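You operate a simulated robot arm through the tools that you are given. There is no shell and no other tool. Be economical: measure what you need, move in short steps, check, and stop when the job is done.

The job below is to be done with a simulated two-armed robot. You get a single attempt, and the scene is never put back.

Task
Put two of the nozzles from the packing bench top on top of the blue cartridge. Pick up the grey filter with one hand, pass it to the other hand and put it on the shelf under the pegs. Open the grey bench right drawer. Do these in any order.

The check looks at the end state, three seconds after you hand in, the way a careful person would. Anything else that was tipped, shoved, dropped, spilled or broken makes it a failure.

Robot
Two 7-joint arms with two-finger parallel grippers on one trunk, on a base that drives. Base frame: it is fixed to the floor where the robot stands at the start and does not move with it; the origin is under the middle of the robot, x ahead of it, y to its left, z up; the surface under the hand at the start is at about z = 850. Lengths are in mm, angles in degrees, forces in N, time in s.
The left shoulder is at the start at [80, 131, 947], the right one opposite. With the tool pointing down near the work surface each hand reaches from about 400 to 860 mm from the robot's upright axis, wherever it stands, measured 20 degrees to its own side. Places, roughly: grey bench right drawer [600, -6300, 800]; grey filter [750, -5750, 1000]; shelf under the pegs [700, -3600, 900]. Payload 1.57 kg a hand.
The tool frame of a hand sits at the grasp point between the pads (the TCP): z along the fingers, y along the line on which they close. The tips reach 30 mm beyond it. Largest opening 110 mm; finger width 24, thickness 12; the body of the gripper, 48 by 112 mm, starts 78 mm behind the TCP.
Orientation is told as [roll, pitch, yaw] about the base's x, y, z axes, in that order, counted from this pose: with the fingers straight down and closing along the base's y, the tool's x points along the base's -x, its y along +y and its z along -z.

Tools
- The arms move only by the tool send_rows. It takes "left_commands", "right_commands" or both (then of equal length, played together; a hand with none holds still); each is a list of rows, each an object (a shift or turn left out is 0, a gripper value left out holds the last) with "dp": the shift along the base's x, y, z in units of 20 mm (1.0 is 20 mm), a list of three; "rot": the turn, a rotation vector about the base's x, y, z in units of 4 degrees (1.0 is 4 degrees), a list of three; "fingers": the opening, from 0 (shut) to 1 (fully open). In form: [{"dp": [x, y, z], "rot": [ax, ay, az], "fingers": fingers}, ...]. A call has 1 to 10 rows; each row shifts and turns the commanded pose from where the row before left it. A call with a number of a shift or a turn outside -1 to 1 is refused whole. Rows are played at 5 a second. More than 50 mm and 8.6 degrees between two rows, or a gripper value outside its range, and nothing of the call is played. A pose out of reach is approached as far as the arm can. The call stops where the force on the tool passes 40 N (or 10 N more than at its start, if that is more) or the arm is blocked; 0.2 s more then pass. Each finger travels about 108 mm/s and halts on what it meets, pressing with about 23 N; the grip force reading is that of the motor and also rises with nothing between the fingers. The clock runs only during rows and for 0.2 s after the last one: add rows that do not move to give the fingers time. It gives the time, the measured TCP pose, the force on the tool (base axes), the opening and the grip force at its end, in the units of the frame above (readings bear some noise), with the torque about the TCP (base axes, N m) and any sound that the robot's microphone picked up.
- Cameras (640 x 400 px; columns grow to the right, rows downward): "scene" is now at [-51.1, -5, 1425.4]; the picture's right is [-0.08, -1.00, 0.00], its down [-0.50, 0.04, -0.86] and it looks along [0.86, -0.07, -0.50] (base axes); focal length 276 px, centre (320, 200). "left" rides on the left gripper at [70, -16, -141] in its tool frame; the picture's right is [0.23, 0.97, 0.00], its down [-0.86, 0.20, -0.48] and it looks along [-0.47, 0.11, 0.88] (tool axes); focal length 222 px, centre (320, 200). "right" rides on the right gripper at [70, 16, -141] in its tool frame; the picture's right is [-0.23, 0.97, 0.00], its down [-0.86, -0.20, -0.48] and it looks along [-0.47, -0.11, 0.88] (tool axes); focal length 222 px, centre (320, 200). There is no depth. A picture from a camera that has moved, and an enlarged one, comes with that camera's place and axes in the base frame and with its lens.
- snapshot(camera): a new picture of that camera. No time passes.
- drive_base(legs): drives the robot by 1 to 6 legs, each [ahead, left, turn to the left] in mm, mm and degrees, along the robot's own axes; the way and the turn of a leg run together, so that a leg with both is an arc; at most 1500 mm and 180 degrees a leg. The arms and the cameras ride along, it lands a little off, and it stops where it bumps. It gives what a move gives.
- head_to(pan, tilt): turns the head with the scene camera to pan (to the left, within 109 degrees either way) and tilt (down, from -29 to 69), counted from straight ahead of the robot. It gives what a move gives.
- inspect(camera, box): a new picture of the part [left, top, right, bottom] of that camera's present view, enlarged. No time passes.
- job_done(): hands the job in; it is judged then, once.

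Go step by step. Nothing tells you exact positions but the pictures and the camera data: compare them with the known pose of the tool, close in by small moves and look again before you grip or let go. The budget is 165 turns and 138 pictures, counting those below and the enlarged ones. Unless the task says otherwise, let go and move clear before handing in.

The tools are called after "Emit:" as name(argument=value, ...) on one line, values as JSON. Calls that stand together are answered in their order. send_rows: Moves the arms, as the interface text tells. Its arguments: {"type":"object","properties":{"left_commands":{"type":"array"},"right_commands":{"type":"array"}},"required":[]} The other tools are called the same way: drive_base (legs) drives the base; head_to (pan, tilt) turns the head that bears the scene camera; snapshot (camera) takes a picture; inspect (camera, box) takes an enlarged picture of a part of a camera's view; job_done () hands the job in.

At the start:

```text
clock: 0.0
left_position: [629.6, 241.0, 1126.9]
left_ee_rot: [0.0, 0.0, 0.1]
left_force: [-0.1, -0.4, 0.4]
left_moment: [0.0, -0.03, -0.03]
left_grip_width: 109.9
left_grip_force: 0.0
right_position: [499.0, -260.2, 1105.4]
right_ee_rot: [0.0, 0.1, 0.1]
right_force: [0.0, 0.4, -0.8]
right_moment: [0.02, 0.01, -0.02]
right_grip_width: 110.1
right_grip_force: 0.0
robot x, y, heading: [-1.7, 0.5, 0.0]
head pan, tilt: [-4.7, 30.2]
```

scene: 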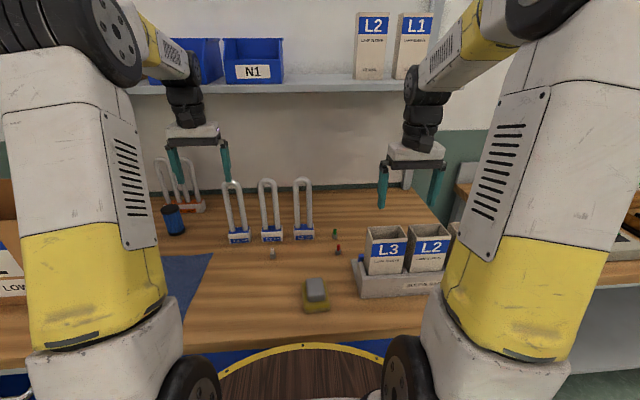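
right: 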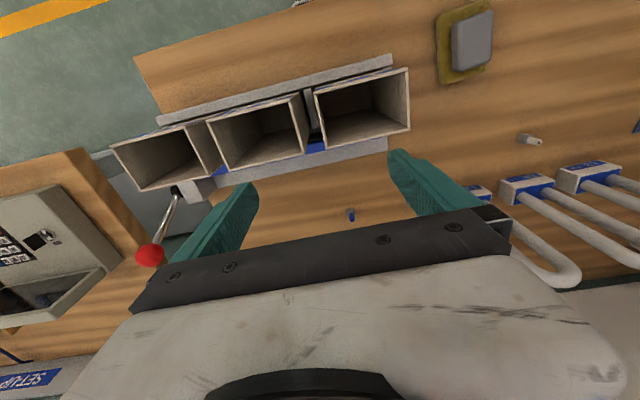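
left: 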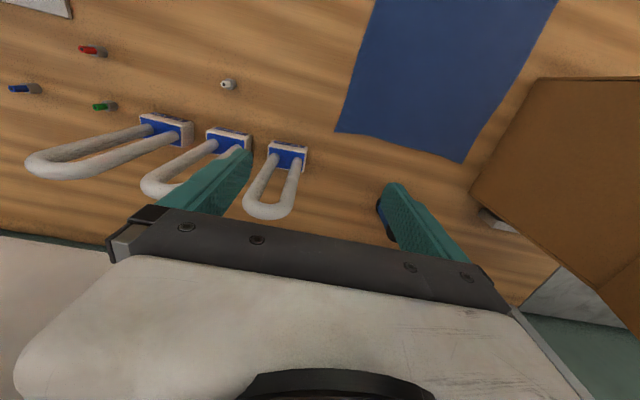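

I see a bench ahead with small nozzles (white, red, green, blue) and a blue cylinder at the left that may be the cartridge. I'll enlarge these areas first.

Emit:
inspect(camera="scene", box=[140, 140, 360, 280])

Emit:
inspect(camera="left", box=[0, 20, 320, 220])

Emit:
inspect(camera="left", box=[320, 100, 640, 300])

```text
2.86 times, centred on (250, 210) of scene
camera zoom: at [-51.1, -5.0, 1425.4], right [-0.08, -1.0, 0.0], down [-0.5, 0.04, -0.86], along [0.86, -0.07, -0.5], focal length 787 px, centre (520, 171)
```

zoom: 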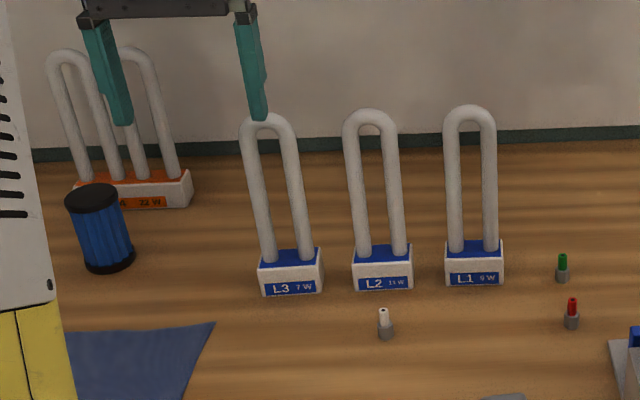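

```text
2.00 times, centred on (160, 120) of left
camera zoom: at [558.8, 224.5, 1270.0], right [-0.23, 0.97, 0.0], down [0.86, 0.2, 0.48], along [0.47, 0.11, -0.88], focal length 444 px, centre (640, 360)
```

zoom: 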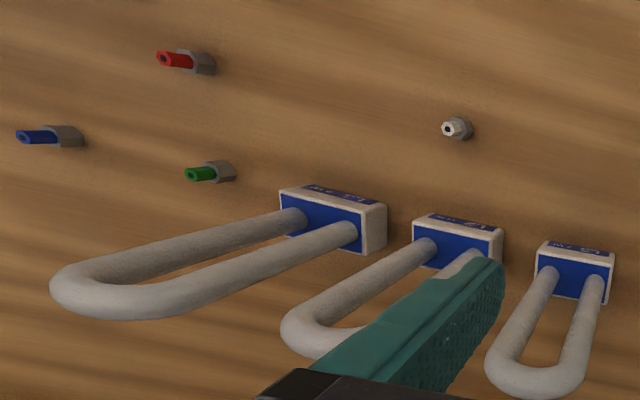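

```text
2.00 times, centred on (480, 200) of left
camera zoom: at [558.8, 224.5, 1270.0], right [-0.23, 0.97, 0.0], down [0.86, 0.2, 0.48], along [0.47, 0.11, -0.88], focal length 444 px, centre (0, 200)
```

zoom: 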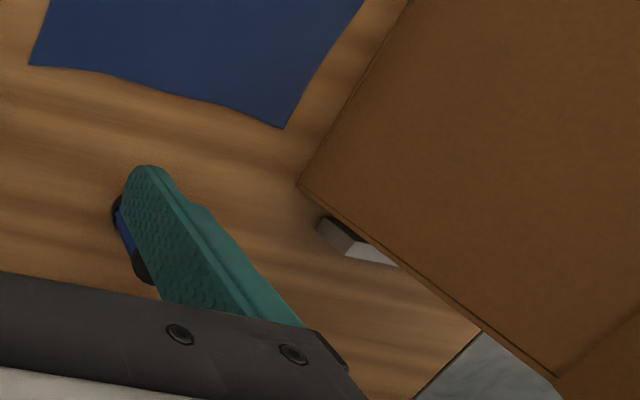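

The nozzles stand upright near x≈600–680, and the cartridge is near (765, 430) with its top at about z 936. Next I check the floor in front of the robot and the shelf depth before moving.

Emit:
head_to(pan=15, tilt=60)

Emit:
snapshot(camera="scene")

Emit:
head_to(pan=30, tilt=20)

Emit:
snapshot(camera="scene")

```text
clock: 0.9
left_position: [628.8, 240.8, 1126.7]
left_ee_rot: [0.1, 0.0, -0.1]
left_force: [-0.3, 0.6, 0.2]
left_moment: [-0.01, -0.01, 0.0]
left_grip_width: 110.1
left_grip_force: 0.0
right_position: [499.8, -259.9, 1106.3]
right_ee_rot: [-0.1, 0.0, 0.0]
right_force: [-0.6, 0.1, 0.1]
right_moment: [0.02, 0.0, -0.02]
right_grip_width: 110.3
right_grip_force: 0.1
robot x, y, heading: [0.9, 2.4, 0.2]
head pan, tilt: [15.0, 60.0]
```

```text
131 pictures are left
camera scene: at [-76.7, 19.6, 1383.7], right [0.26, -0.97, 0.0], down [-0.84, -0.22, -0.5], along [0.48, 0.13, -0.87], focal length 276 px, centre (320, 200)
```

scene: 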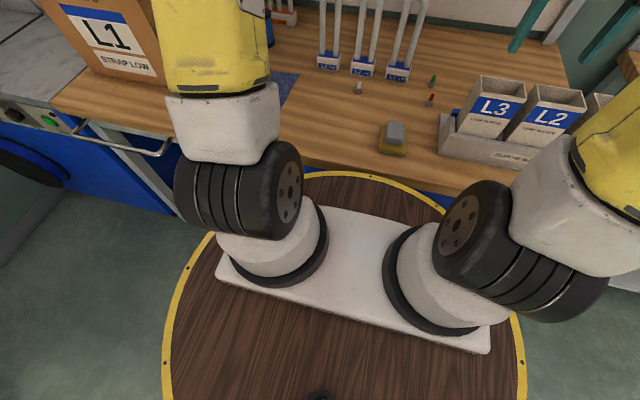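

```text
clock: 2.0
left_position: [628.1, 240.5, 1126.6]
left_ee_rot: [0.0, 0.0, 0.0]
left_force: [-0.2, 0.3, 0.4]
left_moment: [0.0, 0.01, 0.0]
left_grip_width: 110.0
left_grip_force: 0.1
right_position: [499.5, -260.2, 1107.3]
right_ee_rot: [0.1, 0.0, 0.0]
right_force: [-0.3, 0.2, -0.2]
right_moment: [-0.03, 0.0, 0.02]
right_grip_width: 110.1
right_grip_force: 0.1
robot x, y, heading: [-0.1, -2.1, -0.2]
head pan, tilt: [30.0, 20.0]
```

```text
130 pictures are left
camera scene: at [-60.5, 48.9, 1441.7], right [0.5, -0.87, 0.0], down [-0.3, -0.17, -0.94], along [0.81, 0.47, -0.34], focal length 276 px, centre (320, 200)
```

scene: 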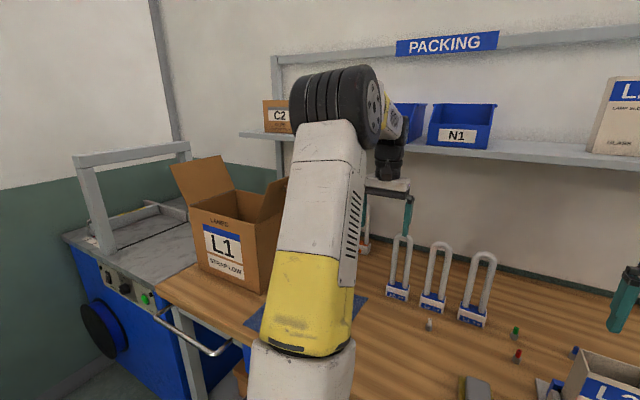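

The round plate is the robot's own base, close to the table edge, so I'll only drive sideways. First I take the red nozzle with the left hand, moving the right hand aside to make room.

Emit:
send_rows(left_commands=[{"dp": [-0.15, -1, 0], "fingers": 0.6}, {"dp": [-0.15, -1, 0]}, {"dp": [-0.15, -1, 0]}, {"dp": [-0.15, -1, 0]}, {"dp": [-0.15, -1, 0]}, {"dp": [-0.15, -1, 0]}, {"dp": [-0.15, -1, 0]}, {"dp": [-0.15, -1, 0]}, {"dp": [-0.15, -1, 0]}, {"dp": [-0.15, -1, 0]}], right_commands=[{"dp": [0, -1, 0]}, {"dp": [0, -1, 0]}, {"dp": [0, -1, 0]}, {"dp": [0, -1, 0]}, {"dp": [0, -1, 0]}, {"dp": [0, -1, 0]}, {"dp": [0, -1, 0]}, {"dp": [0, -1, 0]}, {"dp": [0, 0, 0]}, {"dp": [0, 0, 0]}])

Emit:
send_rows(left_commands=[{"dp": [0, -1, 0]}, {"dp": [0, -1, 0]}, {"dp": [0, -1, 0]}, {"dp": [0, -1, -0.5]}, {"dp": [0, -1, -1]}, {"dp": [0, -1, -1]}, {"dp": [0, -1, -1]}, {"dp": [0, -0.7, -1]}, {"dp": [0, 0, -1]}, {"dp": [0, 0, 0]}])

Emit:
snapshot(camera="left")

Emit:
head_to(pan=0, tilt=35)

Emit:
snapshot(camera="scene")

```text
clock: 4.2
left_position: [598.8, 40.1, 1126.7]
left_ee_rot: [0.0, 0.0, 0.0]
left_force: [0.3, 0.1, 0.5]
left_moment: [-0.02, 0.0, -0.03]
left_grip_width: 66.2
left_grip_force: 0.1
right_position: [500.5, -420.3, 1107.6]
right_ee_rot: [0.0, 0.1, 0.0]
right_force: [-0.4, -0.5, -0.8]
right_moment: [0.0, 0.01, 0.01]
right_grip_width: 110.1
right_grip_force: 0.1
robot x, y, heading: [-0.9, -1.2, 0.1]
head pan, tilt: [30.0, 20.0]
```

```text
clock: 6.4
left_position: [597.5, -112.6, 1019.1]
left_ee_rot: [0.0, 0.1, 0.0]
left_force: [-0.3, 0.6, 0.7]
left_moment: [-0.03, -0.01, -0.05]
left_grip_width: 66.0
left_grip_force: 0.0
right_position: [499.7, -420.1, 1107.3]
right_ee_rot: [-0.1, 0.1, -0.1]
right_force: [0.3, 0.3, 0.3]
right_moment: [-0.02, 0.02, -0.01]
right_grip_width: 110.1
right_grip_force: 0.1
robot x, y, heading: [1.3, -0.4, -0.1]
head pan, tilt: [30.0, 20.0]
```

```text
129 pictures are left
camera left: at [529.2, -130.4, 1161.4], right [-0.23, 0.97, 0.0], down [0.86, 0.2, 0.48], along [0.47, 0.11, -0.88], focal length 222 px, centre (320, 200)
```

left: 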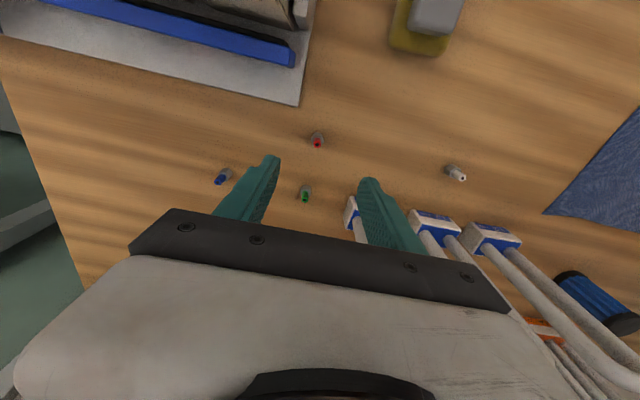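

```text
clock: 7.4
left_position: [599.8, -112.8, 1018.0]
left_ee_rot: [0.0, -0.1, 0.1]
left_force: [1.0, -0.3, 0.3]
left_moment: [0.0, -0.02, -0.03]
left_grip_width: 66.1
left_grip_force: 0.0
right_position: [500.0, -419.4, 1106.7]
right_ee_rot: [0.0, 0.0, 0.0]
right_force: [-0.3, -0.5, 0.0]
right_moment: [-0.04, 0.0, 0.0]
right_grip_width: 109.9
right_grip_force: 0.2
robot x, y, heading: [0.6, 0.1, 0.2]
head pan, tilt: [0.0, 35.0]
```

```text
128 pictures are left
camera scene: at [-53.0, 2.4, 1418.0], right [0.0, -1.0, 0.0], down [-0.57, 0.0, -0.82], along [0.82, 0.0, -0.57], focal length 276 px, centre (320, 200)
```

scene: 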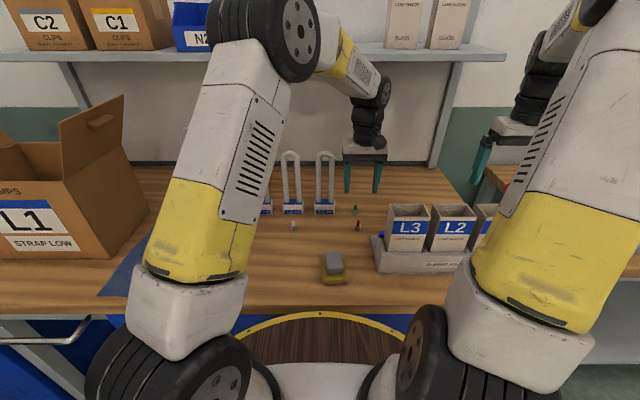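

The red nozzle sits close to the rack of boxes, so I'll take the green one at about (680, -117) instead. I'm moving above it.

Emit:
send_rows(left_commands=[{"dp": [0.8, 0, 0]}, {"dp": [0.8, 0, 0]}, {"dp": [0.8, -0.1, 0]}, {"dp": [0.8, -0.1, 0]}, {"dp": [0.8, 0, -0.5]}, {"dp": [0, 0, -1]}, {"dp": [0, 0, -1]}, {"dp": [0, 0, -1]}, {"dp": [0, 0, -0.5]}, {"dp": [0, 0, 0]}])

Emit:
snapshot(camera="left")

```text
clock: 9.6
left_position: [679.6, -116.5, 938.0]
left_ee_rot: [0.0, 0.1, 0.0]
left_force: [0.2, 0.5, 0.9]
left_moment: [0.01, 0.0, 0.01]
left_grip_width: 66.0
left_grip_force: 0.0
right_position: [500.3, -421.7, 1107.4]
right_ee_rot: [0.0, 0.0, 0.1]
right_force: [0.0, 0.1, 0.6]
right_moment: [-0.05, 0.0, -0.02]
right_grip_width: 110.2
right_grip_force: 0.2
robot x, y, heading: [-2.6, -1.7, -0.4]
head pan, tilt: [0.0, 35.0]
```

```text
127 pictures are left
camera left: at [609.5, -132.8, 1079.8], right [-0.23, 0.97, 0.0], down [0.86, 0.2, 0.48], along [0.47, 0.11, -0.88], focal length 222 px, centre (320, 200)
```

left: 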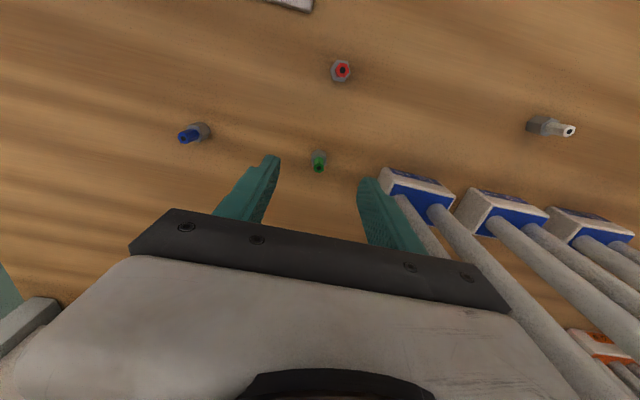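

Green is centred between the fingers. I narrow the opening to keep clear of the L1 lamp, descend and grip.

Emit:
send_rows(left_commands=[{"dp": [0, -0.05, 0], "fingers": 0.42}, {"dp": [0, 0, 0]}, {"dp": [0, 0, -0.8]}, {"dp": [0, 0, -0.8]}, {"dp": [0, 0, -0.6]}, {"dp": [0, 0, -0.4]}, {"dp": [0, 0, 0]}, {"fingers": 0.0}, {"dp": [0, 0, 0]}, {"dp": [0, 0, 0]}])

Emit:
snapshot(camera="left")

```text
clock: 11.8
left_position: [678.8, -117.0, 885.0]
left_ee_rot: [-0.1, -0.1, 0.0]
left_force: [1.1, -0.1, 0.3]
left_moment: [0.0, -0.01, -0.01]
left_grip_width: 14.0
left_grip_force: 20.5
right_position: [500.3, -421.0, 1106.3]
right_ee_rot: [0.0, -0.1, -0.1]
right_force: [0.3, 0.3, 0.2]
right_moment: [-0.01, 0.01, -0.03]
right_grip_width: 109.9
right_grip_force: 0.0
robot x, y, heading: [1.5, 0.1, 0.0]
head pan, tilt: [0.0, 35.0]
```

```text
126 pictures are left
camera left: at [609.0, -134.1, 1027.5], right [-0.23, 0.97, 0.0], down [0.86, 0.2, 0.48], along [0.47, 0.11, -0.88], focal length 222 px, centre (320, 200)
```

left: 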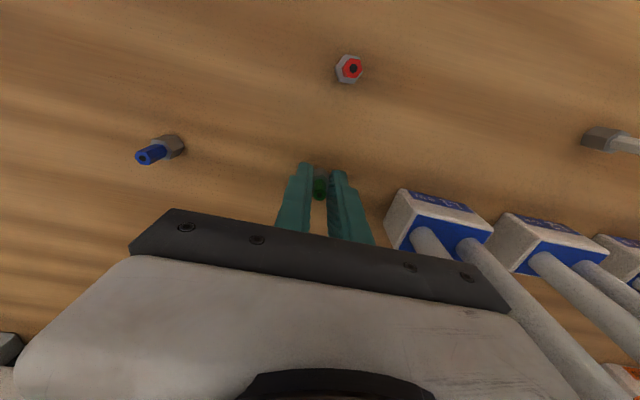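

The green nozzle is held (14 mm). I lift straight up, then drive left.

Emit:
send_rows(left_commands=[{"dp": [0, 0, 1]}, {"dp": [0, 0, 1]}, {"dp": [0, 0, 1]}, {"dp": [0, 0, 1]}, {"dp": [0, 0, 1]}, {"dp": [0, 0, 1]}, {"dp": [0, 0, 1]}, {"dp": [0, 0, 1]}, {"dp": [0, 0, 1]}, {"dp": [0, 0, 1]}])

Emit:
send_rows(left_commands=[{"dp": [-1, 0.8, 1]}, {"dp": [-1, 1, 1]}, {"dp": [-0.5, 1, 0.3]}, {"dp": [0, 1, 0]}, {"dp": [0, 1, 0]}, {"dp": [0, 1, 0]}, {"dp": [0, 1, 0]}, {"dp": [0, 1, 0]}, {"dp": [0, 1, 0]}, {"dp": [0, 1, 0]}])

Emit:
drive_base(legs=[[0, 150, 0]])

Emit:
snapshot(camera="left")

Emit:
snapshot(camera="scene")

```text
clock: 14.0
left_position: [677.7, -117.3, 1085.8]
left_ee_rot: [0.0, -0.1, 0.0]
left_force: [-0.1, 0.1, 0.1]
left_moment: [0.0, 0.01, 0.01]
left_grip_width: 13.8
left_grip_force: 22.8
right_position: [499.4, -420.7, 1106.7]
right_ee_rot: [0.0, 0.0, 0.0]
right_force: [0.4, -0.3, -0.2]
right_moment: [-0.01, -0.04, 0.02]
right_grip_width: 110.1
right_grip_force: 0.1
robot x, y, heading: [1.7, 0.3, 0.1]
head pan, tilt: [0.0, 35.0]
```

```text
clock: 16.2
left_position: [627.5, 78.6, 1132.8]
left_ee_rot: [-0.1, 0.0, 0.0]
left_force: [-0.3, -0.2, 0.5]
left_moment: [0.0, 0.03, 0.06]
left_grip_width: 13.7
left_grip_force: 23.5
right_position: [500.2, -420.2, 1105.8]
right_ee_rot: [0.0, 0.0, -0.1]
right_force: [0.2, -0.6, 0.5]
right_moment: [0.03, -0.03, -0.01]
right_grip_width: 110.1
right_grip_force: 0.0
robot x, y, heading: [-1.5, 0.5, -0.1]
head pan, tilt: [0.0, 35.0]
```

```text
clock: 17.5
left_position: [628.7, 226.6, 1131.0]
left_ee_rot: [-0.1, 0.0, -0.2]
left_force: [0.0, 0.0, -0.1]
left_moment: [-0.03, 0.01, 0.01]
left_grip_width: 13.5
left_grip_force: 23.0
right_position: [499.3, -271.5, 1107.2]
right_ee_rot: [0.0, -0.1, -0.1]
right_force: [0.2, 0.6, 0.3]
right_moment: [0.01, 0.01, -0.01]
right_grip_width: 110.1
right_grip_force: 0.0
robot x, y, heading: [-2.5, 152.3, -0.1]
head pan, tilt: [0.0, 35.0]
```

```text
125 pictures are left
camera left: at [558.3, 210.6, 1274.8], right [-0.23, 0.97, 0.0], down [0.86, 0.2, 0.48], along [0.47, 0.11, -0.88], focal length 222 px, centre (320, 200)
```

left: 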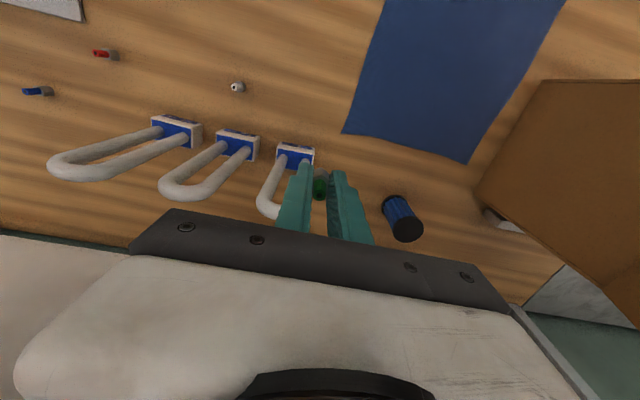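

```text
124 pictures are left
camera scene: at [-52.9, 152.3, 1417.9], right [0.0, -1.0, 0.0], down [-0.57, 0.0, -0.82], along [0.82, 0.0, -0.57], focal length 276 px, centre (320, 200)
```

scene: 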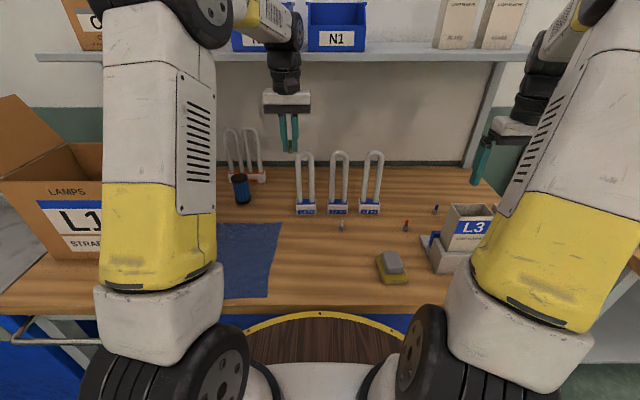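

The cartridge top is at about (761, 427, 936). I move left first, then forward above it.

Emit:
send_rows(left_commands=[{"dp": [0, 1, 0]}, {"dp": [0, 1, 0]}, {"dp": [0, 1, 0]}, {"dp": [0, 1, 0]}, {"dp": [0, 1, 0]}, {"dp": [0, 1, 0]}, {"dp": [0, 1, 0]}, {"dp": [0, 1, 0]}, {"dp": [0, 1, 0]}, {"dp": [0, 1, 0]}])

Emit:
send_rows(left_commands=[{"dp": [1, 0, 0]}, {"dp": [1, 0, 0]}, {"dp": [1, 0, -0.5]}, {"dp": [1, 0, -1]}, {"dp": [1, 0, -1]}, {"dp": [1, 0, -1]}, {"dp": [0, 0, 0]}])

Emit:
snapshot(camera="left")

Emit:
snapshot(camera="scene")

```text
clock: 19.7
left_position: [629.0, 425.9, 1132.6]
left_ee_rot: [0.0, -0.1, -0.1]
left_force: [-1.0, 0.0, -0.3]
left_moment: [0.02, -0.03, 0.0]
left_grip_width: 13.5
left_grip_force: 22.5
right_position: [499.5, -270.8, 1106.4]
right_ee_rot: [0.1, 0.0, -0.1]
right_force: [-0.7, -0.9, -0.1]
right_moment: [-0.01, -0.02, 0.02]
right_grip_width: 110.0
right_grip_force: 0.2
robot x, y, heading: [4.8, 151.3, -0.1]
head pan, tilt: [0.0, 35.0]
```

```text
clock: 21.5
left_position: [731.5, 427.1, 1084.6]
left_ee_rot: [0.0, -1.3, 0.0]
left_force: [-0.3, 0.1, -0.8]
left_moment: [-0.02, 0.04, 0.03]
left_grip_width: 14.0
left_grip_force: 22.6
right_position: [489.5, -267.7, 1108.4]
right_ee_rot: [0.2, -0.2, 0.4]
right_force: [-0.2, 0.5, -1.7]
right_moment: [-0.05, 0.06, 0.0]
right_grip_width: 110.0
right_grip_force: 0.1
robot x, y, heading: [-11.5, 151.2, 0.4]
head pan, tilt: [0.0, 35.0]
stopped in row 7 (left hand): the arm was blocked; the commanded pose is now the measured one
```

```text
123 pictures are left
camera left: at [657.5, 410.4, 1224.5], right [-0.23, 0.97, -0.01], down [0.84, 0.2, 0.5], along [0.49, 0.11, -0.87], focal length 222 px, centre (320, 200)
```

left: 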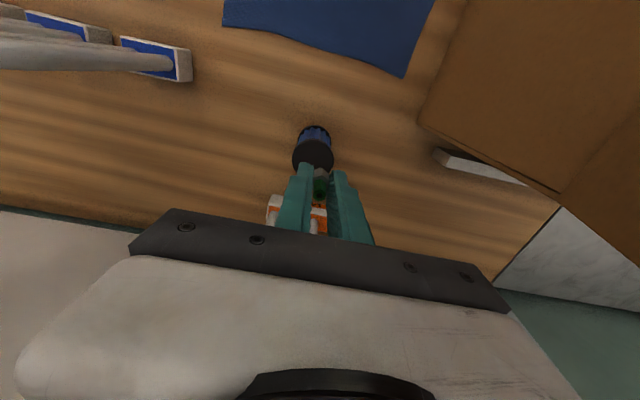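

```text
122 pictures are left
camera scene: at [-74.9, 150.2, 1417.4], right [0.01, -1.0, 0.0], down [-0.57, 0.0, -0.82], along [0.82, 0.01, -0.57], focal length 276 px, centre (320, 200)
```

scene: 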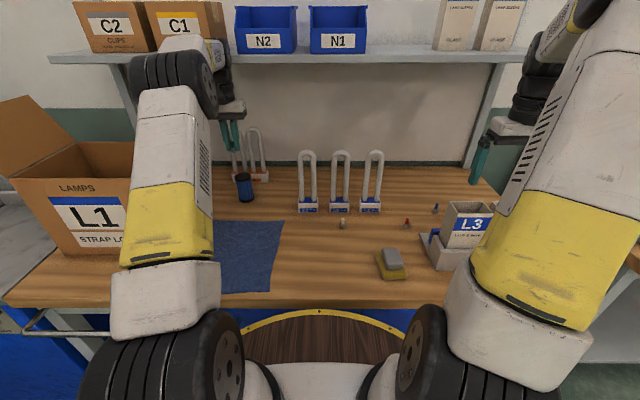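

The wrist met the upper shelf's front edge. I back off now, then go in lower so that the wrist passes under the shelf.

Emit:
send_rows(left_commands=[{"dp": [-1, 0, 0]}, {"dp": [-1, 0, 0]}, {"dp": [-1, 0, 0]}, {"dp": [-1, 0, 0]}, {"dp": [-0.5, 0, 0]}])

Emit:
inspect(camera="scene", box=[40, 0, 360, 200])

```text
clock: 22.7
left_position: [655.4, 429.6, 1071.3]
left_ee_rot: [0.3, -0.7, 0.1]
left_force: [-0.5, 0.1, -0.5]
left_moment: [0.01, 0.03, 0.0]
left_grip_width: 13.7
left_grip_force: 23.1
right_position: [499.5, -269.3, 1106.2]
right_ee_rot: [0.1, 0.1, 0.0]
right_force: [0.2, -0.4, 0.4]
right_moment: [-0.01, -0.02, 0.02]
right_grip_width: 110.2
right_grip_force: 0.0
robot x, y, heading: [-4.7, 149.9, -0.0]
head pan, tilt: [0.0, 35.0]
```

```text
2.00 times, centred on (200, 100) of scene
camera zoom: at [-56.5, 153.3, 1417.9], right [0.0, -1.0, 0.0], down [-0.57, 0.0, -0.82], along [0.82, 0.0, -0.57], focal length 551 px, centre (560, 400)
```

zoom: 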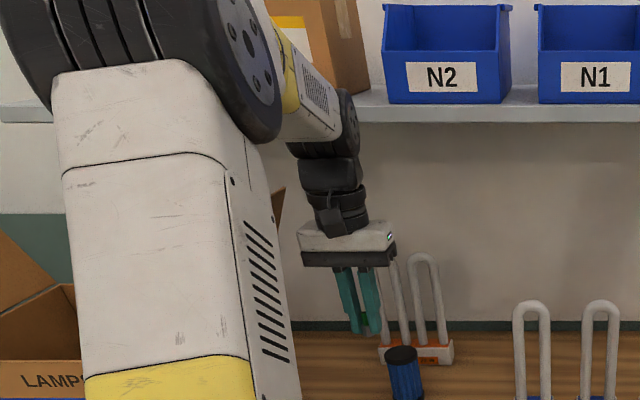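

Nothing seems disturbed. Now I descend to about z 990 at x 655, then go forward in small steps.

Emit:
send_rows(left_commands=[{"dp": [0, 0, -1]}, {"dp": [0, 0, -1]}, {"dp": [0, 0, -1]}, {"dp": [0, 0, -1]}, {"dp": [0, 0, 0]}])

Emit:
send_rows(left_commands=[{"dp": [0.7, 0, 0]}, {"dp": [0.7, 0, 0]}, {"dp": [0.7, 0, 0]}, {"dp": [0.7, 0, 0]}, {"dp": [0, 0, 0]}])

Emit:
inspect(camera="scene", box=[40, 0, 360, 200])

```text
clock: 23.9
left_position: [656.4, 429.8, 991.7]
left_ee_rot: [0.1, -0.6, 0.2]
left_force: [0.5, -0.1, -0.1]
left_moment: [-0.03, 0.03, 0.06]
left_grip_width: 13.7
left_grip_force: 22.9
right_position: [498.9, -269.0, 1105.2]
right_ee_rot: [0.0, 0.0, 0.1]
right_force: [0.6, 0.6, 0.5]
right_moment: [0.0, -0.04, 0.02]
right_grip_width: 109.9
right_grip_force: 0.1
robot x, y, heading: [-1.6, 149.5, -0.2]
head pan, tilt: [0.0, 35.0]
```

```text
clock: 25.1
left_position: [712.9, 429.8, 992.2]
left_ee_rot: [0.0, -0.7, 0.1]
left_force: [-0.1, -0.5, -0.3]
left_moment: [0.02, -0.02, 0.0]
left_grip_width: 13.9
left_grip_force: 22.9
right_position: [498.7, -268.5, 1104.9]
right_ee_rot: [0.0, 0.1, -0.1]
right_force: [1.0, 0.6, -0.2]
right_moment: [0.0, 0.0, 0.0]
right_grip_width: 110.0
right_grip_force: 0.1
robot x, y, heading: [-4.2, 150.2, 0.2]
head pan, tilt: [0.0, 35.0]
```

```text
2.00 times, centred on (200, 100) of scene
camera zoom: at [-56.4, 153.3, 1417.9], right [0.0, -1.0, 0.0], down [-0.57, 0.0, -0.82], along [0.82, 0.0, -0.57], focal length 551 px, centre (560, 400)
```

zoom: 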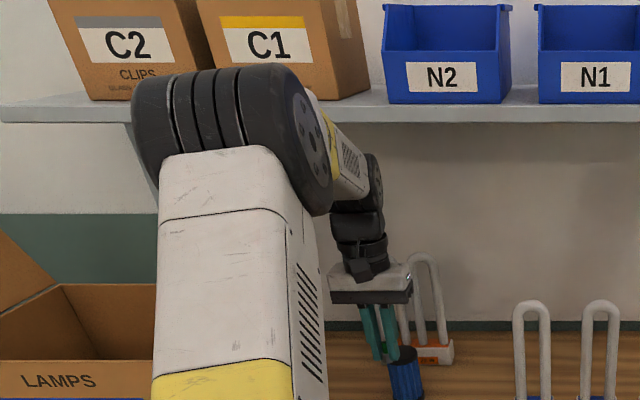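

The wrist is now below the shelf line. I continue forward to just above the rear part of the cartridge top.

Emit:
send_rows(left_commands=[{"dp": [0.6, 0, 0], "rot": [0, 0.16, 0]}, {"dp": [0.6, -0.05, 0]}, {"dp": [0.6, -0.05, 0]}, {"dp": [0, 0, 0]}])

Emit:
snapshot(camera="left")

Emit:
inspect(camera="scene", box=[160, 60, 320, 220])

```text
clock: 26.1
left_position: [747.1, 428.7, 991.2]
left_ee_rot: [0.0, 0.1, 0.1]
left_force: [-0.2, -0.1, -0.1]
left_moment: [0.01, 0.0, -0.03]
left_grip_width: 13.6
left_grip_force: 23.1
right_position: [499.1, -268.7, 1105.5]
right_ee_rot: [-0.1, 0.1, 0.0]
right_force: [0.1, 0.0, 0.8]
right_moment: [0.03, 0.01, -0.02]
right_grip_width: 109.7
right_grip_force: 0.1
robot x, y, heading: [-4.4, 152.1, -0.0]
head pan, tilt: [0.0, 35.0]
```

```text
119 pictures are left
camera left: at [677.8, 412.1, 1133.3], right [-0.23, 0.97, 0.0], down [0.85, 0.2, 0.48], along [0.47, 0.11, -0.88], focal length 222 px, centre (320, 200)
```

left: 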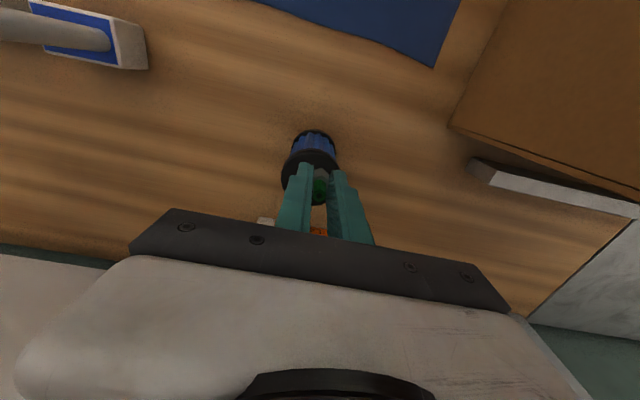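

```text
2.50 times, centred on (240, 140) of scene
camera zoom: at [-56.4, 153.3, 1417.9], right [0.0, -1.0, 0.0], down [-0.57, 0.0, -0.82], along [0.82, 0.0, -0.57], focal length 689 px, centre (520, 350)
```

zoom: 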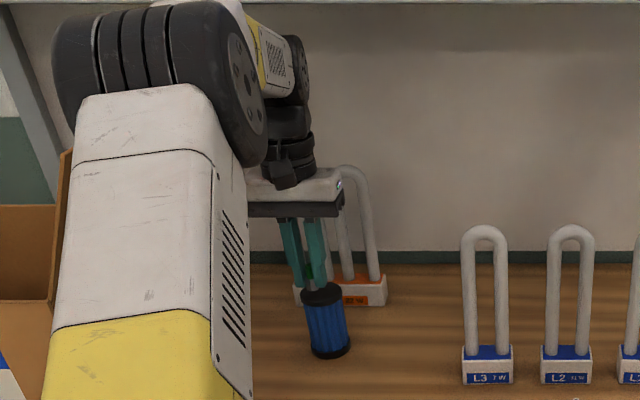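

I zoom in on the cartridge cap to fix its centre relative to the held nozzle.

Emit:
inspect(camera="left", box=[260, 120, 380, 220])

Emit:
inspect(camera="scene", box=[210, 130, 270, 210])

```text
4.00 times, centred on (320, 170) of left
camera zoom: at [677.8, 412.1, 1133.3], right [-0.23, 0.97, 0.0], down [0.85, 0.2, 0.48], along [0.47, 0.11, -0.88], focal length 888 px, centre (320, 320)
```

zoom: 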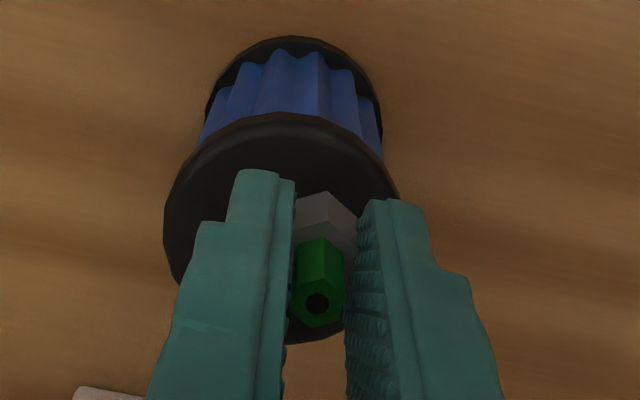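

```text
5.00 times, centred on (240, 170) of scene
camera zoom: at [-56.4, 153.3, 1417.9], right [0.0, -1.0, 0.0], down [-0.57, 0.0, -0.82], along [0.82, 0.0, -0.57], focal length 1377 px, centre (720, 350)
```

zoom: 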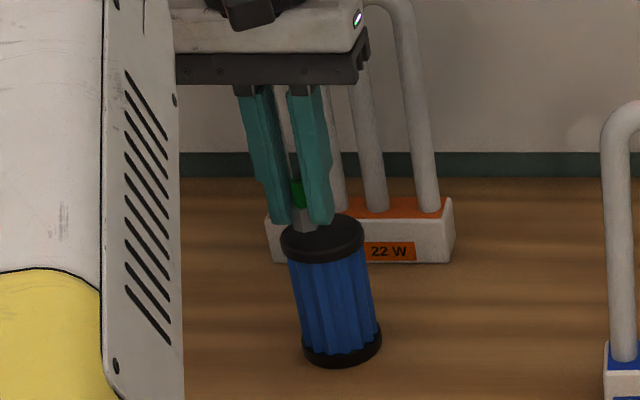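

The cap's centre is about (762, 426) with its top near z 940. I move to the rear spot (776, 426), lower to just above the cap and look from the side.

Emit:
send_rows(left_commands=[{"dp": [0.5, -0.05, 0]}, {"dp": [0.5, -0.05, 0]}, {"dp": [0.45, -0.03, 0]}, {"dp": [0, 0, -0.3]}, {"dp": [0, 0, -0.3]}, {"dp": [0, 0, 0]}])

Emit:
inspect(camera="scene", box=[210, 130, 270, 210])

Emit:
inspect(camera="left", box=[260, 120, 380, 220])

```text
clock: 27.5
left_position: [777.6, 424.0, 980.7]
left_ee_rot: [0.2, -0.3, 0.1]
left_force: [2.4, 0.3, 16.1]
left_moment: [0.0, -0.14, 0.0]
left_grip_width: 14.3
left_grip_force: 22.9
right_position: [498.9, -268.0, 1105.9]
right_ee_rot: [-0.1, 0.0, 0.1]
right_force: [0.1, 0.2, -0.6]
right_moment: [-0.03, -0.02, 0.0]
right_grip_width: 110.2
right_grip_force: 0.0
robot x, y, heading: [-3.3, 147.5, -0.2]
head pan, tilt: [0.0, 35.0]
```

```text
5.00 times, centred on (240, 170) of scene
camera zoom: at [-56.9, 153.1, 1417.9], right [0.0, -1.0, 0.0], down [-0.57, 0.0, -0.82], along [0.82, 0.0, -0.57], focal length 1377 px, centre (720, 350)
```

zoom: 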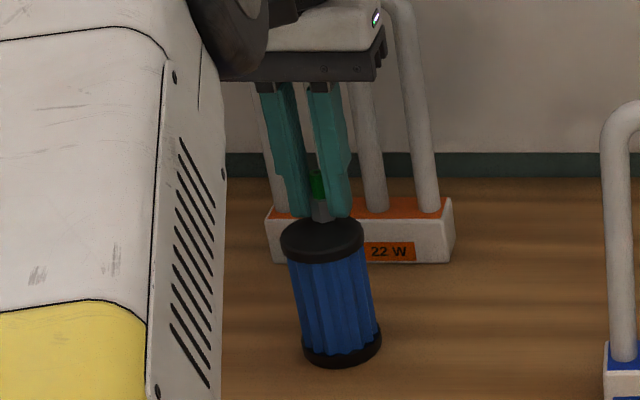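

```text
4.00 times, centred on (320, 170) of left
camera zoom: at [706.2, 408.2, 1122.7], right [-0.23, 0.97, 0.0], down [0.85, 0.2, 0.48], along [0.47, 0.11, -0.88], focal length 888 px, centre (320, 320)
```

zoom: 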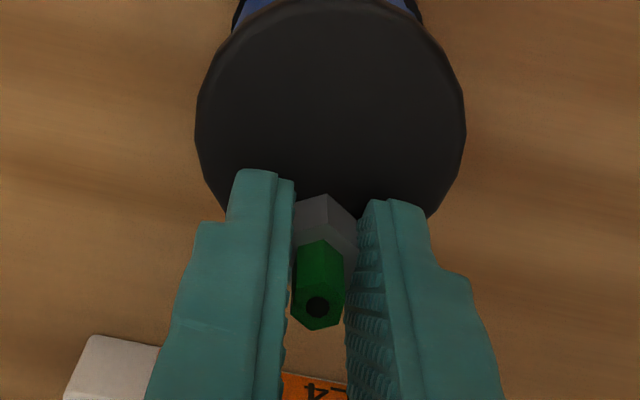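

The nozzle already touches the cap (16 N), but it's about 20 mm behind the centre. I lift a little, come 7 mm forward and set it down again.

Emit:
send_rows(left_commands=[{"dp": [0, 0, 0.4]}, {"dp": [-0.35, 0, 0]}, {"dp": [0, 0, 0]}, {"dp": [0, 0, -0.2]}, {"dp": [0, 0, 0]}])

Emit:
inspect(camera="left", box=[260, 120, 380, 220])

Emit:
inspect(camera="scene", box=[210, 130, 270, 210])

```text
clock: 28.7
left_position: [769.8, 425.1, 983.1]
left_ee_rot: [0.1, 0.0, 0.1]
left_force: [-0.3, -0.5, -0.2]
left_moment: [-0.01, -0.02, 0.01]
left_grip_width: 13.9
left_grip_force: 23.2
right_position: [498.7, -269.9, 1105.3]
right_ee_rot: [0.0, 0.1, 0.0]
right_force: [-0.3, -0.3, -0.6]
right_moment: [-0.04, 0.02, -0.03]
right_grip_width: 110.0
right_grip_force: 0.0
robot x, y, heading: [-5.0, 149.2, 0.2]
head pan, tilt: [0.0, 35.0]
```

```text
4.00 times, centred on (320, 170) of left
camera zoom: at [699.4, 408.8, 1125.8], right [-0.23, 0.97, 0.0], down [0.85, 0.2, 0.48], along [0.47, 0.11, -0.88], focal length 888 px, centre (320, 320)
```

zoom: 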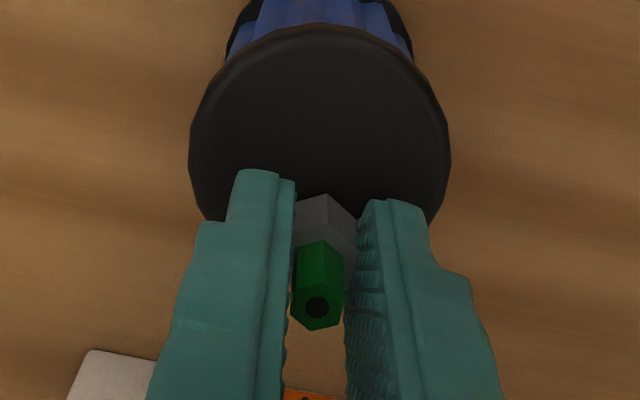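

```text
5.00 times, centred on (240, 170) of scene
camera zoom: at [-56.4, 153.3, 1417.9], right [0.0, -1.0, 0.0], down [-0.57, 0.0, -0.82], along [0.82, 0.0, -0.57], focal length 1377 px, centre (720, 350)
```

zoom: 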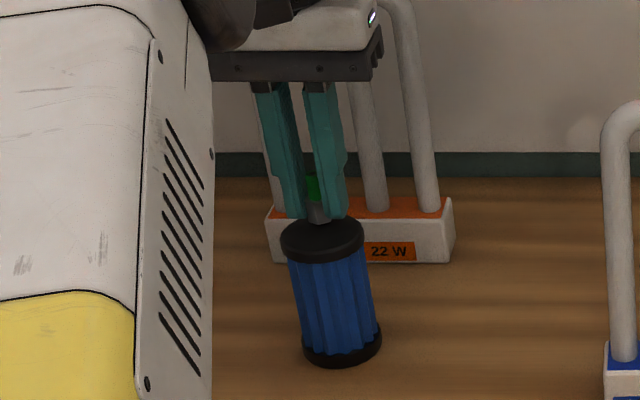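

Well placed, about 12 mm behind the cap centre. I lower the last 2 mm and let go.

Emit:
send_rows(left_commands=[{"dp": [0, 0, -0.08]}, {"dp": [0, 0, 0]}, {"fingers": 0.3}, {"dp": [0, 0, 0]}, {"dp": [0, 0, 0]}, {"dp": [0, 0, 0.5]}, {"dp": [0, 0, 1]}, {"dp": [0, 0, 0.6]}, {"dp": [-1, 0, 0]}, {"dp": [-1, 0, 0]}])

Emit:
snapshot(camera="left")

```text
clock: 30.9
left_position: [731.0, 424.8, 1025.0]
left_ee_rot: [0.1, -0.4, 0.1]
left_force: [1.1, 0.9, 0.2]
left_moment: [0.01, 0.05, -0.01]
left_grip_width: 32.9
left_grip_force: 0.0
right_position: [499.0, -269.3, 1106.0]
right_ee_rot: [0.0, 0.2, 0.0]
right_force: [-0.6, -0.1, -0.4]
right_moment: [-0.02, 0.03, -0.02]
right_grip_width: 110.3
right_grip_force: 0.0
robot x, y, heading: [-3.6, 152.4, -0.1]
head pan, tilt: [0.0, 35.0]
```

```text
111 pictures are left
camera left: at [661.1, 407.9, 1166.8], right [-0.23, 0.97, 0.0], down [0.85, 0.2, 0.48], along [0.47, 0.11, -0.88], focal length 222 px, centre (320, 200)
```

left: 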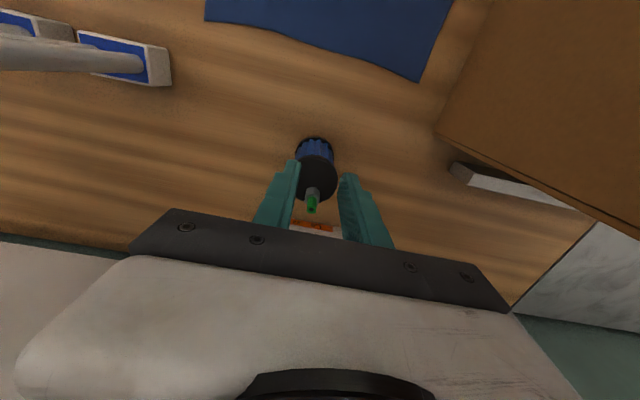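

The green nozzle stands on the cap. Next I move back and over to the white nozzle near (598, 84).

Emit:
send_rows(left_commands=[{"dp": [-1, 0, 0]}, {"dp": [-1, 0, 0]}, {"dp": [-1, 0, 0]}, {"dp": [-1, 0, 0.5]}, {"dp": [-1, -1, 0.5]}, {"dp": [-1, -1, 0]}, {"dp": [-0.6, -1, 0]}, {"dp": [0, -1, 0]}, {"dp": [0, -1, 0]}, {"dp": [0, -1, 0]}])

Emit:
send_rows(left_commands=[{"dp": [0, -1, 0]}, {"dp": [0, -1, 0]}, {"dp": [0, -1, 0]}, {"dp": [0, -1, 0]}, {"dp": [0, -1, 0]}, {"dp": [0, -1, 0]}, {"dp": [0, -1, -0.5]}, {"dp": [0, -1, -1]}, {"dp": [0, -1, -1]}, {"dp": [0, -1, -1]}])

Emit:
snapshot(camera="left")

```text
clock: 33.1
left_position: [598.9, 304.3, 1043.9]
left_ee_rot: [0.1, -0.1, 0.2]
left_force: [-0.1, 0.2, 0.1]
left_moment: [0.0, 0.01, -0.01]
left_grip_width: 33.0
left_grip_force: 0.1
right_position: [499.1, -269.1, 1106.8]
right_ee_rot: [0.0, 0.1, 0.1]
right_force: [0.9, -0.3, 0.2]
right_moment: [0.0, -0.01, 0.02]
right_grip_width: 110.1
right_grip_force: 0.1
robot x, y, heading: [-1.0, 148.4, -0.1]
head pan, tilt: [0.0, 35.0]
```

```text
clock: 35.3
left_position: [599.1, 105.2, 972.8]
left_ee_rot: [0.0, -0.1, 0.2]
left_force: [-0.1, 0.6, 0.1]
left_moment: [-0.05, -0.07, 0.01]
left_grip_width: 33.2
left_grip_force: 0.1
right_position: [499.1, -268.3, 1105.1]
right_ee_rot: [0.1, 0.0, 0.0]
right_force: [-0.6, -0.1, -0.4]
right_moment: [0.03, 0.0, -0.03]
right_grip_width: 110.0
right_grip_force: 0.1
robot x, y, heading: [-5.4, 151.2, 0.1]
head pan, tilt: [0.0, 35.0]
```

```text
110 pictures are left
camera left: at [528.6, 88.0, 1116.1], right [-0.23, 0.97, 0.0], down [0.85, 0.2, 0.48], along [0.47, 0.11, -0.88], focal length 222 px, centre (320, 200)
```

left: 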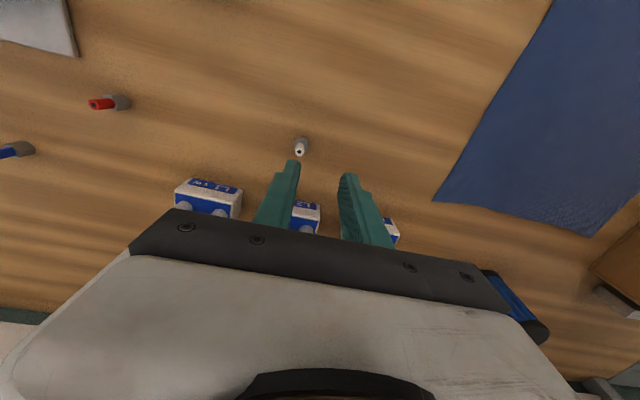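

The white nozzle is at (600, 82.5). I align over it and descend.

Emit:
send_rows(left_commands=[{"dp": [0.05, -0.6, 0], "fingers": 0.42}, {"dp": [0, -0.53, 0]}, {"dp": [0, 0, -1]}, {"dp": [0, 0, -1]}, {"dp": [0, 0, 0]}])

Emit:
snapshot(camera="left")

```text
clock: 36.5
left_position: [598.4, 82.7, 934.1]
left_ee_rot: [0.1, 0.0, 0.2]
left_force: [1.0, 0.0, -0.1]
left_moment: [0.03, 0.01, 0.0]
left_grip_width: 46.0
left_grip_force: 0.0
right_position: [498.5, -269.2, 1105.1]
right_ee_rot: [0.2, 0.1, 0.0]
right_force: [0.1, 0.6, -0.1]
right_moment: [0.0, -0.01, -0.02]
right_grip_width: 109.8
right_grip_force: 0.0
robot x, y, heading: [-5.2, 150.0, 0.0]
head pan, tilt: [0.0, 35.0]
```

```text
109 pictures are left
camera left: at [529.3, 65.7, 1076.6], right [-0.23, 0.97, 0.0], down [0.85, 0.2, 0.48], along [0.47, 0.11, -0.88], focal length 222 px, centre (320, 200)
```

left: 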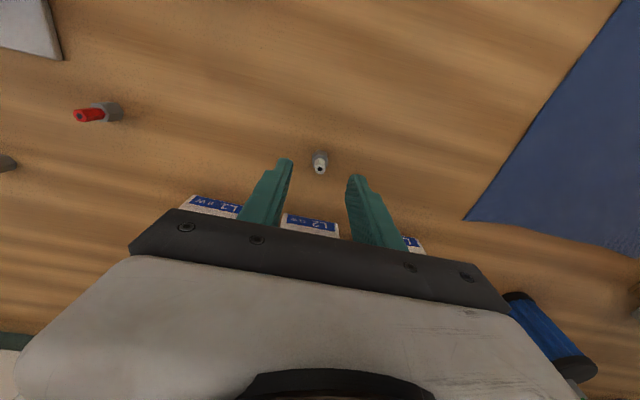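

Centred. I descend, grip and lift.

Emit:
send_rows(left_commands=[{"dp": [0, 0, -0.8]}, {"dp": [0, 0, -0.8]}, {"dp": [0, 0, -0.85]}, {"dp": [0, 0, 0]}, {"fingers": 0.0}, {"dp": [0, 0, 0]}, {"dp": [0, 0, 0]}])

Emit:
send_rows(left_commands=[{"dp": [0, 0, 1]}, {"dp": [0, 0, 1]}, {"dp": [0, 0, 1]}, {"dp": [0, 0, 1]}, {"dp": [0, 0, 1]}, {"dp": [0, 0.5, 1]}, {"dp": [0, 1, 0.5]}, {"dp": [0, 1, 0]}, {"dp": [0, 1, 0]}, {"dp": [0, 1, 0]}])

Emit:
snapshot(camera="left")

```text
clock: 38.1
left_position: [597.6, 82.5, 885.6]
left_ee_rot: [0.0, 0.0, 0.2]
left_force: [0.9, 0.6, -0.2]
left_moment: [-0.02, -0.03, 0.02]
left_grip_width: 15.3
left_grip_force: 22.9
right_position: [500.7, -268.3, 1105.2]
right_ee_rot: [0.0, 0.0, -0.1]
right_force: [0.4, -0.4, 0.1]
right_moment: [0.01, -0.03, 0.07]
right_grip_width: 109.9
right_grip_force: 0.1
robot x, y, heading: [-1.1, 148.8, -0.0]
head pan, tilt: [0.0, 35.0]
```

```text
clock: 40.3
left_position: [598.9, 173.5, 1014.7]
left_ee_rot: [0.1, -0.1, 0.0]
left_force: [0.1, 0.0, -1.4]
left_moment: [0.03, 0.02, -0.03]
left_grip_width: 15.1
left_grip_force: 23.4
right_position: [499.2, -269.0, 1105.4]
right_ee_rot: [-0.1, 0.2, 0.0]
right_force: [0.0, -0.8, 0.3]
right_moment: [0.01, -0.05, 0.01]
right_grip_width: 109.8
right_grip_force: 0.0
robot x, y, heading: [-7.7, 149.9, -0.1]
head pan, tilt: [0.0, 35.0]
```

```text
108 pictures are left
camera left: at [528.7, 156.9, 1156.7], right [-0.23, 0.97, 0.0], down [0.85, 0.2, 0.48], along [0.47, 0.11, -0.88], focal length 222 px, centre (320, 200)
```

left: 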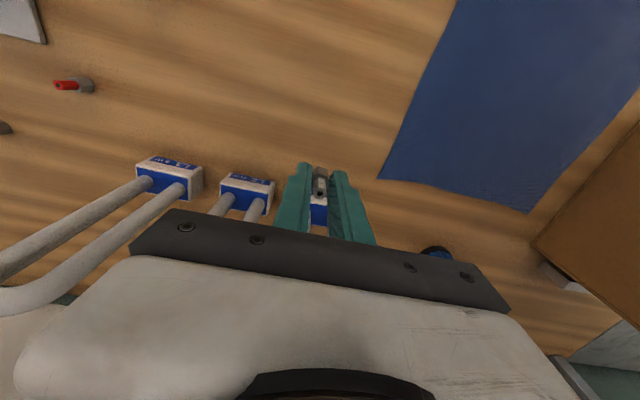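

Held. I go over to the cartridge again.

Emit:
send_rows(left_commands=[{"dp": [0, 1, 0]}, {"dp": [0, 1, 0]}, {"dp": [0, 1, 0]}, {"dp": [0, 1, 0]}, {"dp": [0, 1, 0]}, {"dp": [0, 1, 0]}, {"dp": [0, 1, 0]}, {"dp": [0, 1, 0]}, {"dp": [0, 1, 0]}, {"dp": [0, 1, 0]}])

Emit:
send_rows(left_commands=[{"dp": [0.3, 1, 0]}, {"dp": [1, 1, 0]}, {"dp": [1, 0.5, 0]}, {"dp": [1, 0, 0]}, {"dp": [1, 0, 0]}, {"dp": [1, 0, 0]}, {"dp": [0.7, 0, -0.3]}, {"dp": [0, 0, 0]}])

Emit:
inspect(camera="left", box=[260, 120, 380, 220])

```text
clock: 42.5
left_position: [598.3, 372.6, 1015.1]
left_ee_rot: [0.1, 0.1, 0.1]
left_force: [0.2, -1.7, -0.2]
left_moment: [0.0, 0.0, -0.01]
left_grip_width: 15.6
left_grip_force: 23.3
right_position: [499.5, -269.3, 1105.0]
right_ee_rot: [0.1, 0.2, 0.0]
right_force: [0.4, -1.0, -0.6]
right_moment: [-0.01, -0.01, 0.0]
right_grip_width: 109.8
right_grip_force: 0.1
robot x, y, heading: [-2.3, 150.2, -0.0]
head pan, tilt: [0.0, 35.0]
```

```text
clock: 44.3
left_position: [718.2, 423.3, 1007.5]
left_ee_rot: [-0.1, 0.0, 0.1]
left_force: [0.1, -0.6, -0.2]
left_moment: [0.0, -0.02, 0.02]
left_grip_width: 15.0
left_grip_force: 23.1
right_position: [499.2, -269.3, 1106.4]
right_ee_rot: [0.0, 0.1, -0.1]
right_force: [-0.1, -0.5, -0.7]
right_moment: [0.05, -0.01, 0.01]
right_grip_width: 110.1
right_grip_force: 0.1
robot x, y, heading: [-4.2, 150.9, -0.1]
head pan, tilt: [0.0, 35.0]
```

```text
4.00 times, centred on (320, 170) of left
camera zoom: at [648.5, 406.7, 1150.1], right [-0.23, 0.97, 0.0], down [0.85, 0.2, 0.48], along [0.47, 0.11, -0.88], focal length 888 px, centre (320, 320)
```

zoom: 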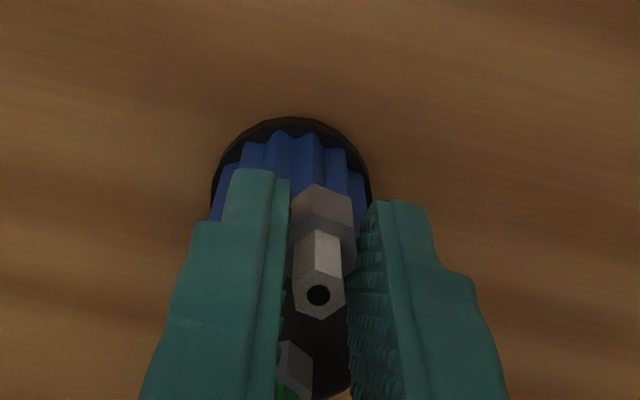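

Now forward to x 743 and down to just above the cap.

Emit:
send_rows(left_commands=[{"dp": [0.6, 0, 0]}, {"dp": [0.65, 0, 0]}, {"dp": [0, 0, -0.5]}, {"dp": [0, 0, -0.5]}, {"dp": [0, 0, 0]}])

Emit:
inspect(camera="left", box=[260, 120, 380, 220])

Emit:
inspect(camera="scene", box=[210, 130, 270, 210])

```text
clock: 45.5
left_position: [744.0, 423.7, 988.7]
left_ee_rot: [0.1, -0.1, 0.1]
left_force: [-0.2, 0.1, -1.5]
left_moment: [-0.01, -0.03, 0.01]
left_grip_width: 15.3
left_grip_force: 23.1
right_position: [499.3, -269.4, 1105.7]
right_ee_rot: [0.0, 0.0, 0.0]
right_force: [0.0, 0.4, 0.1]
right_moment: [-0.01, -0.02, 0.02]
right_grip_width: 110.1
right_grip_force: 0.2
robot x, y, heading: [-2.5, 152.5, -0.1]
head pan, tilt: [0.0, 35.0]
```

```text
4.00 times, centred on (320, 170) of left
camera zoom: at [673.7, 406.1, 1131.2], right [-0.23, 0.97, 0.0], down [0.85, 0.2, 0.48], along [0.47, 0.11, -0.88], focal length 888 px, centre (320, 320)
```

zoom: 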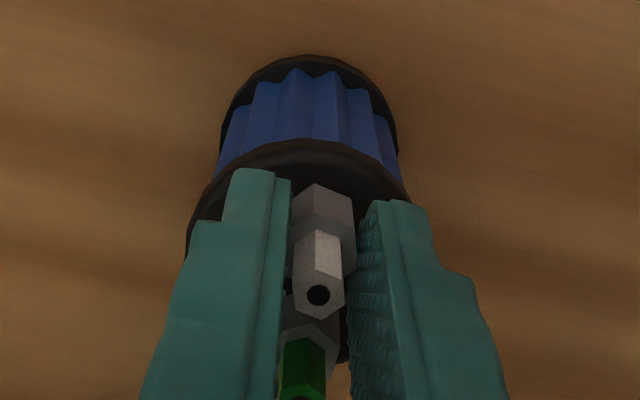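

```text
5.00 times, centred on (240, 170) of scene
camera zoom: at [-56.4, 153.3, 1417.9], right [0.0, -1.0, 0.0], down [-0.57, 0.0, -0.82], along [0.82, 0.0, -0.57], focal length 1377 px, centre (720, 350)
```

zoom: 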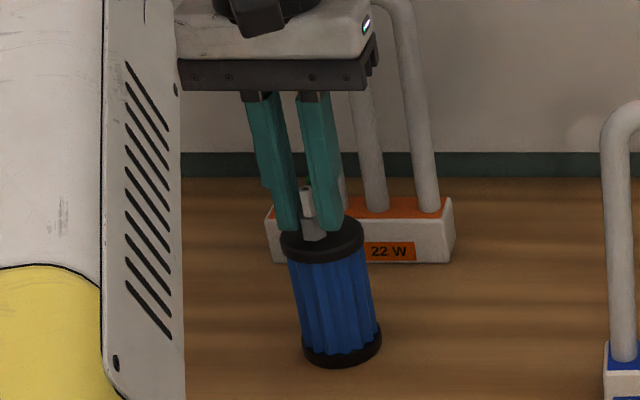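

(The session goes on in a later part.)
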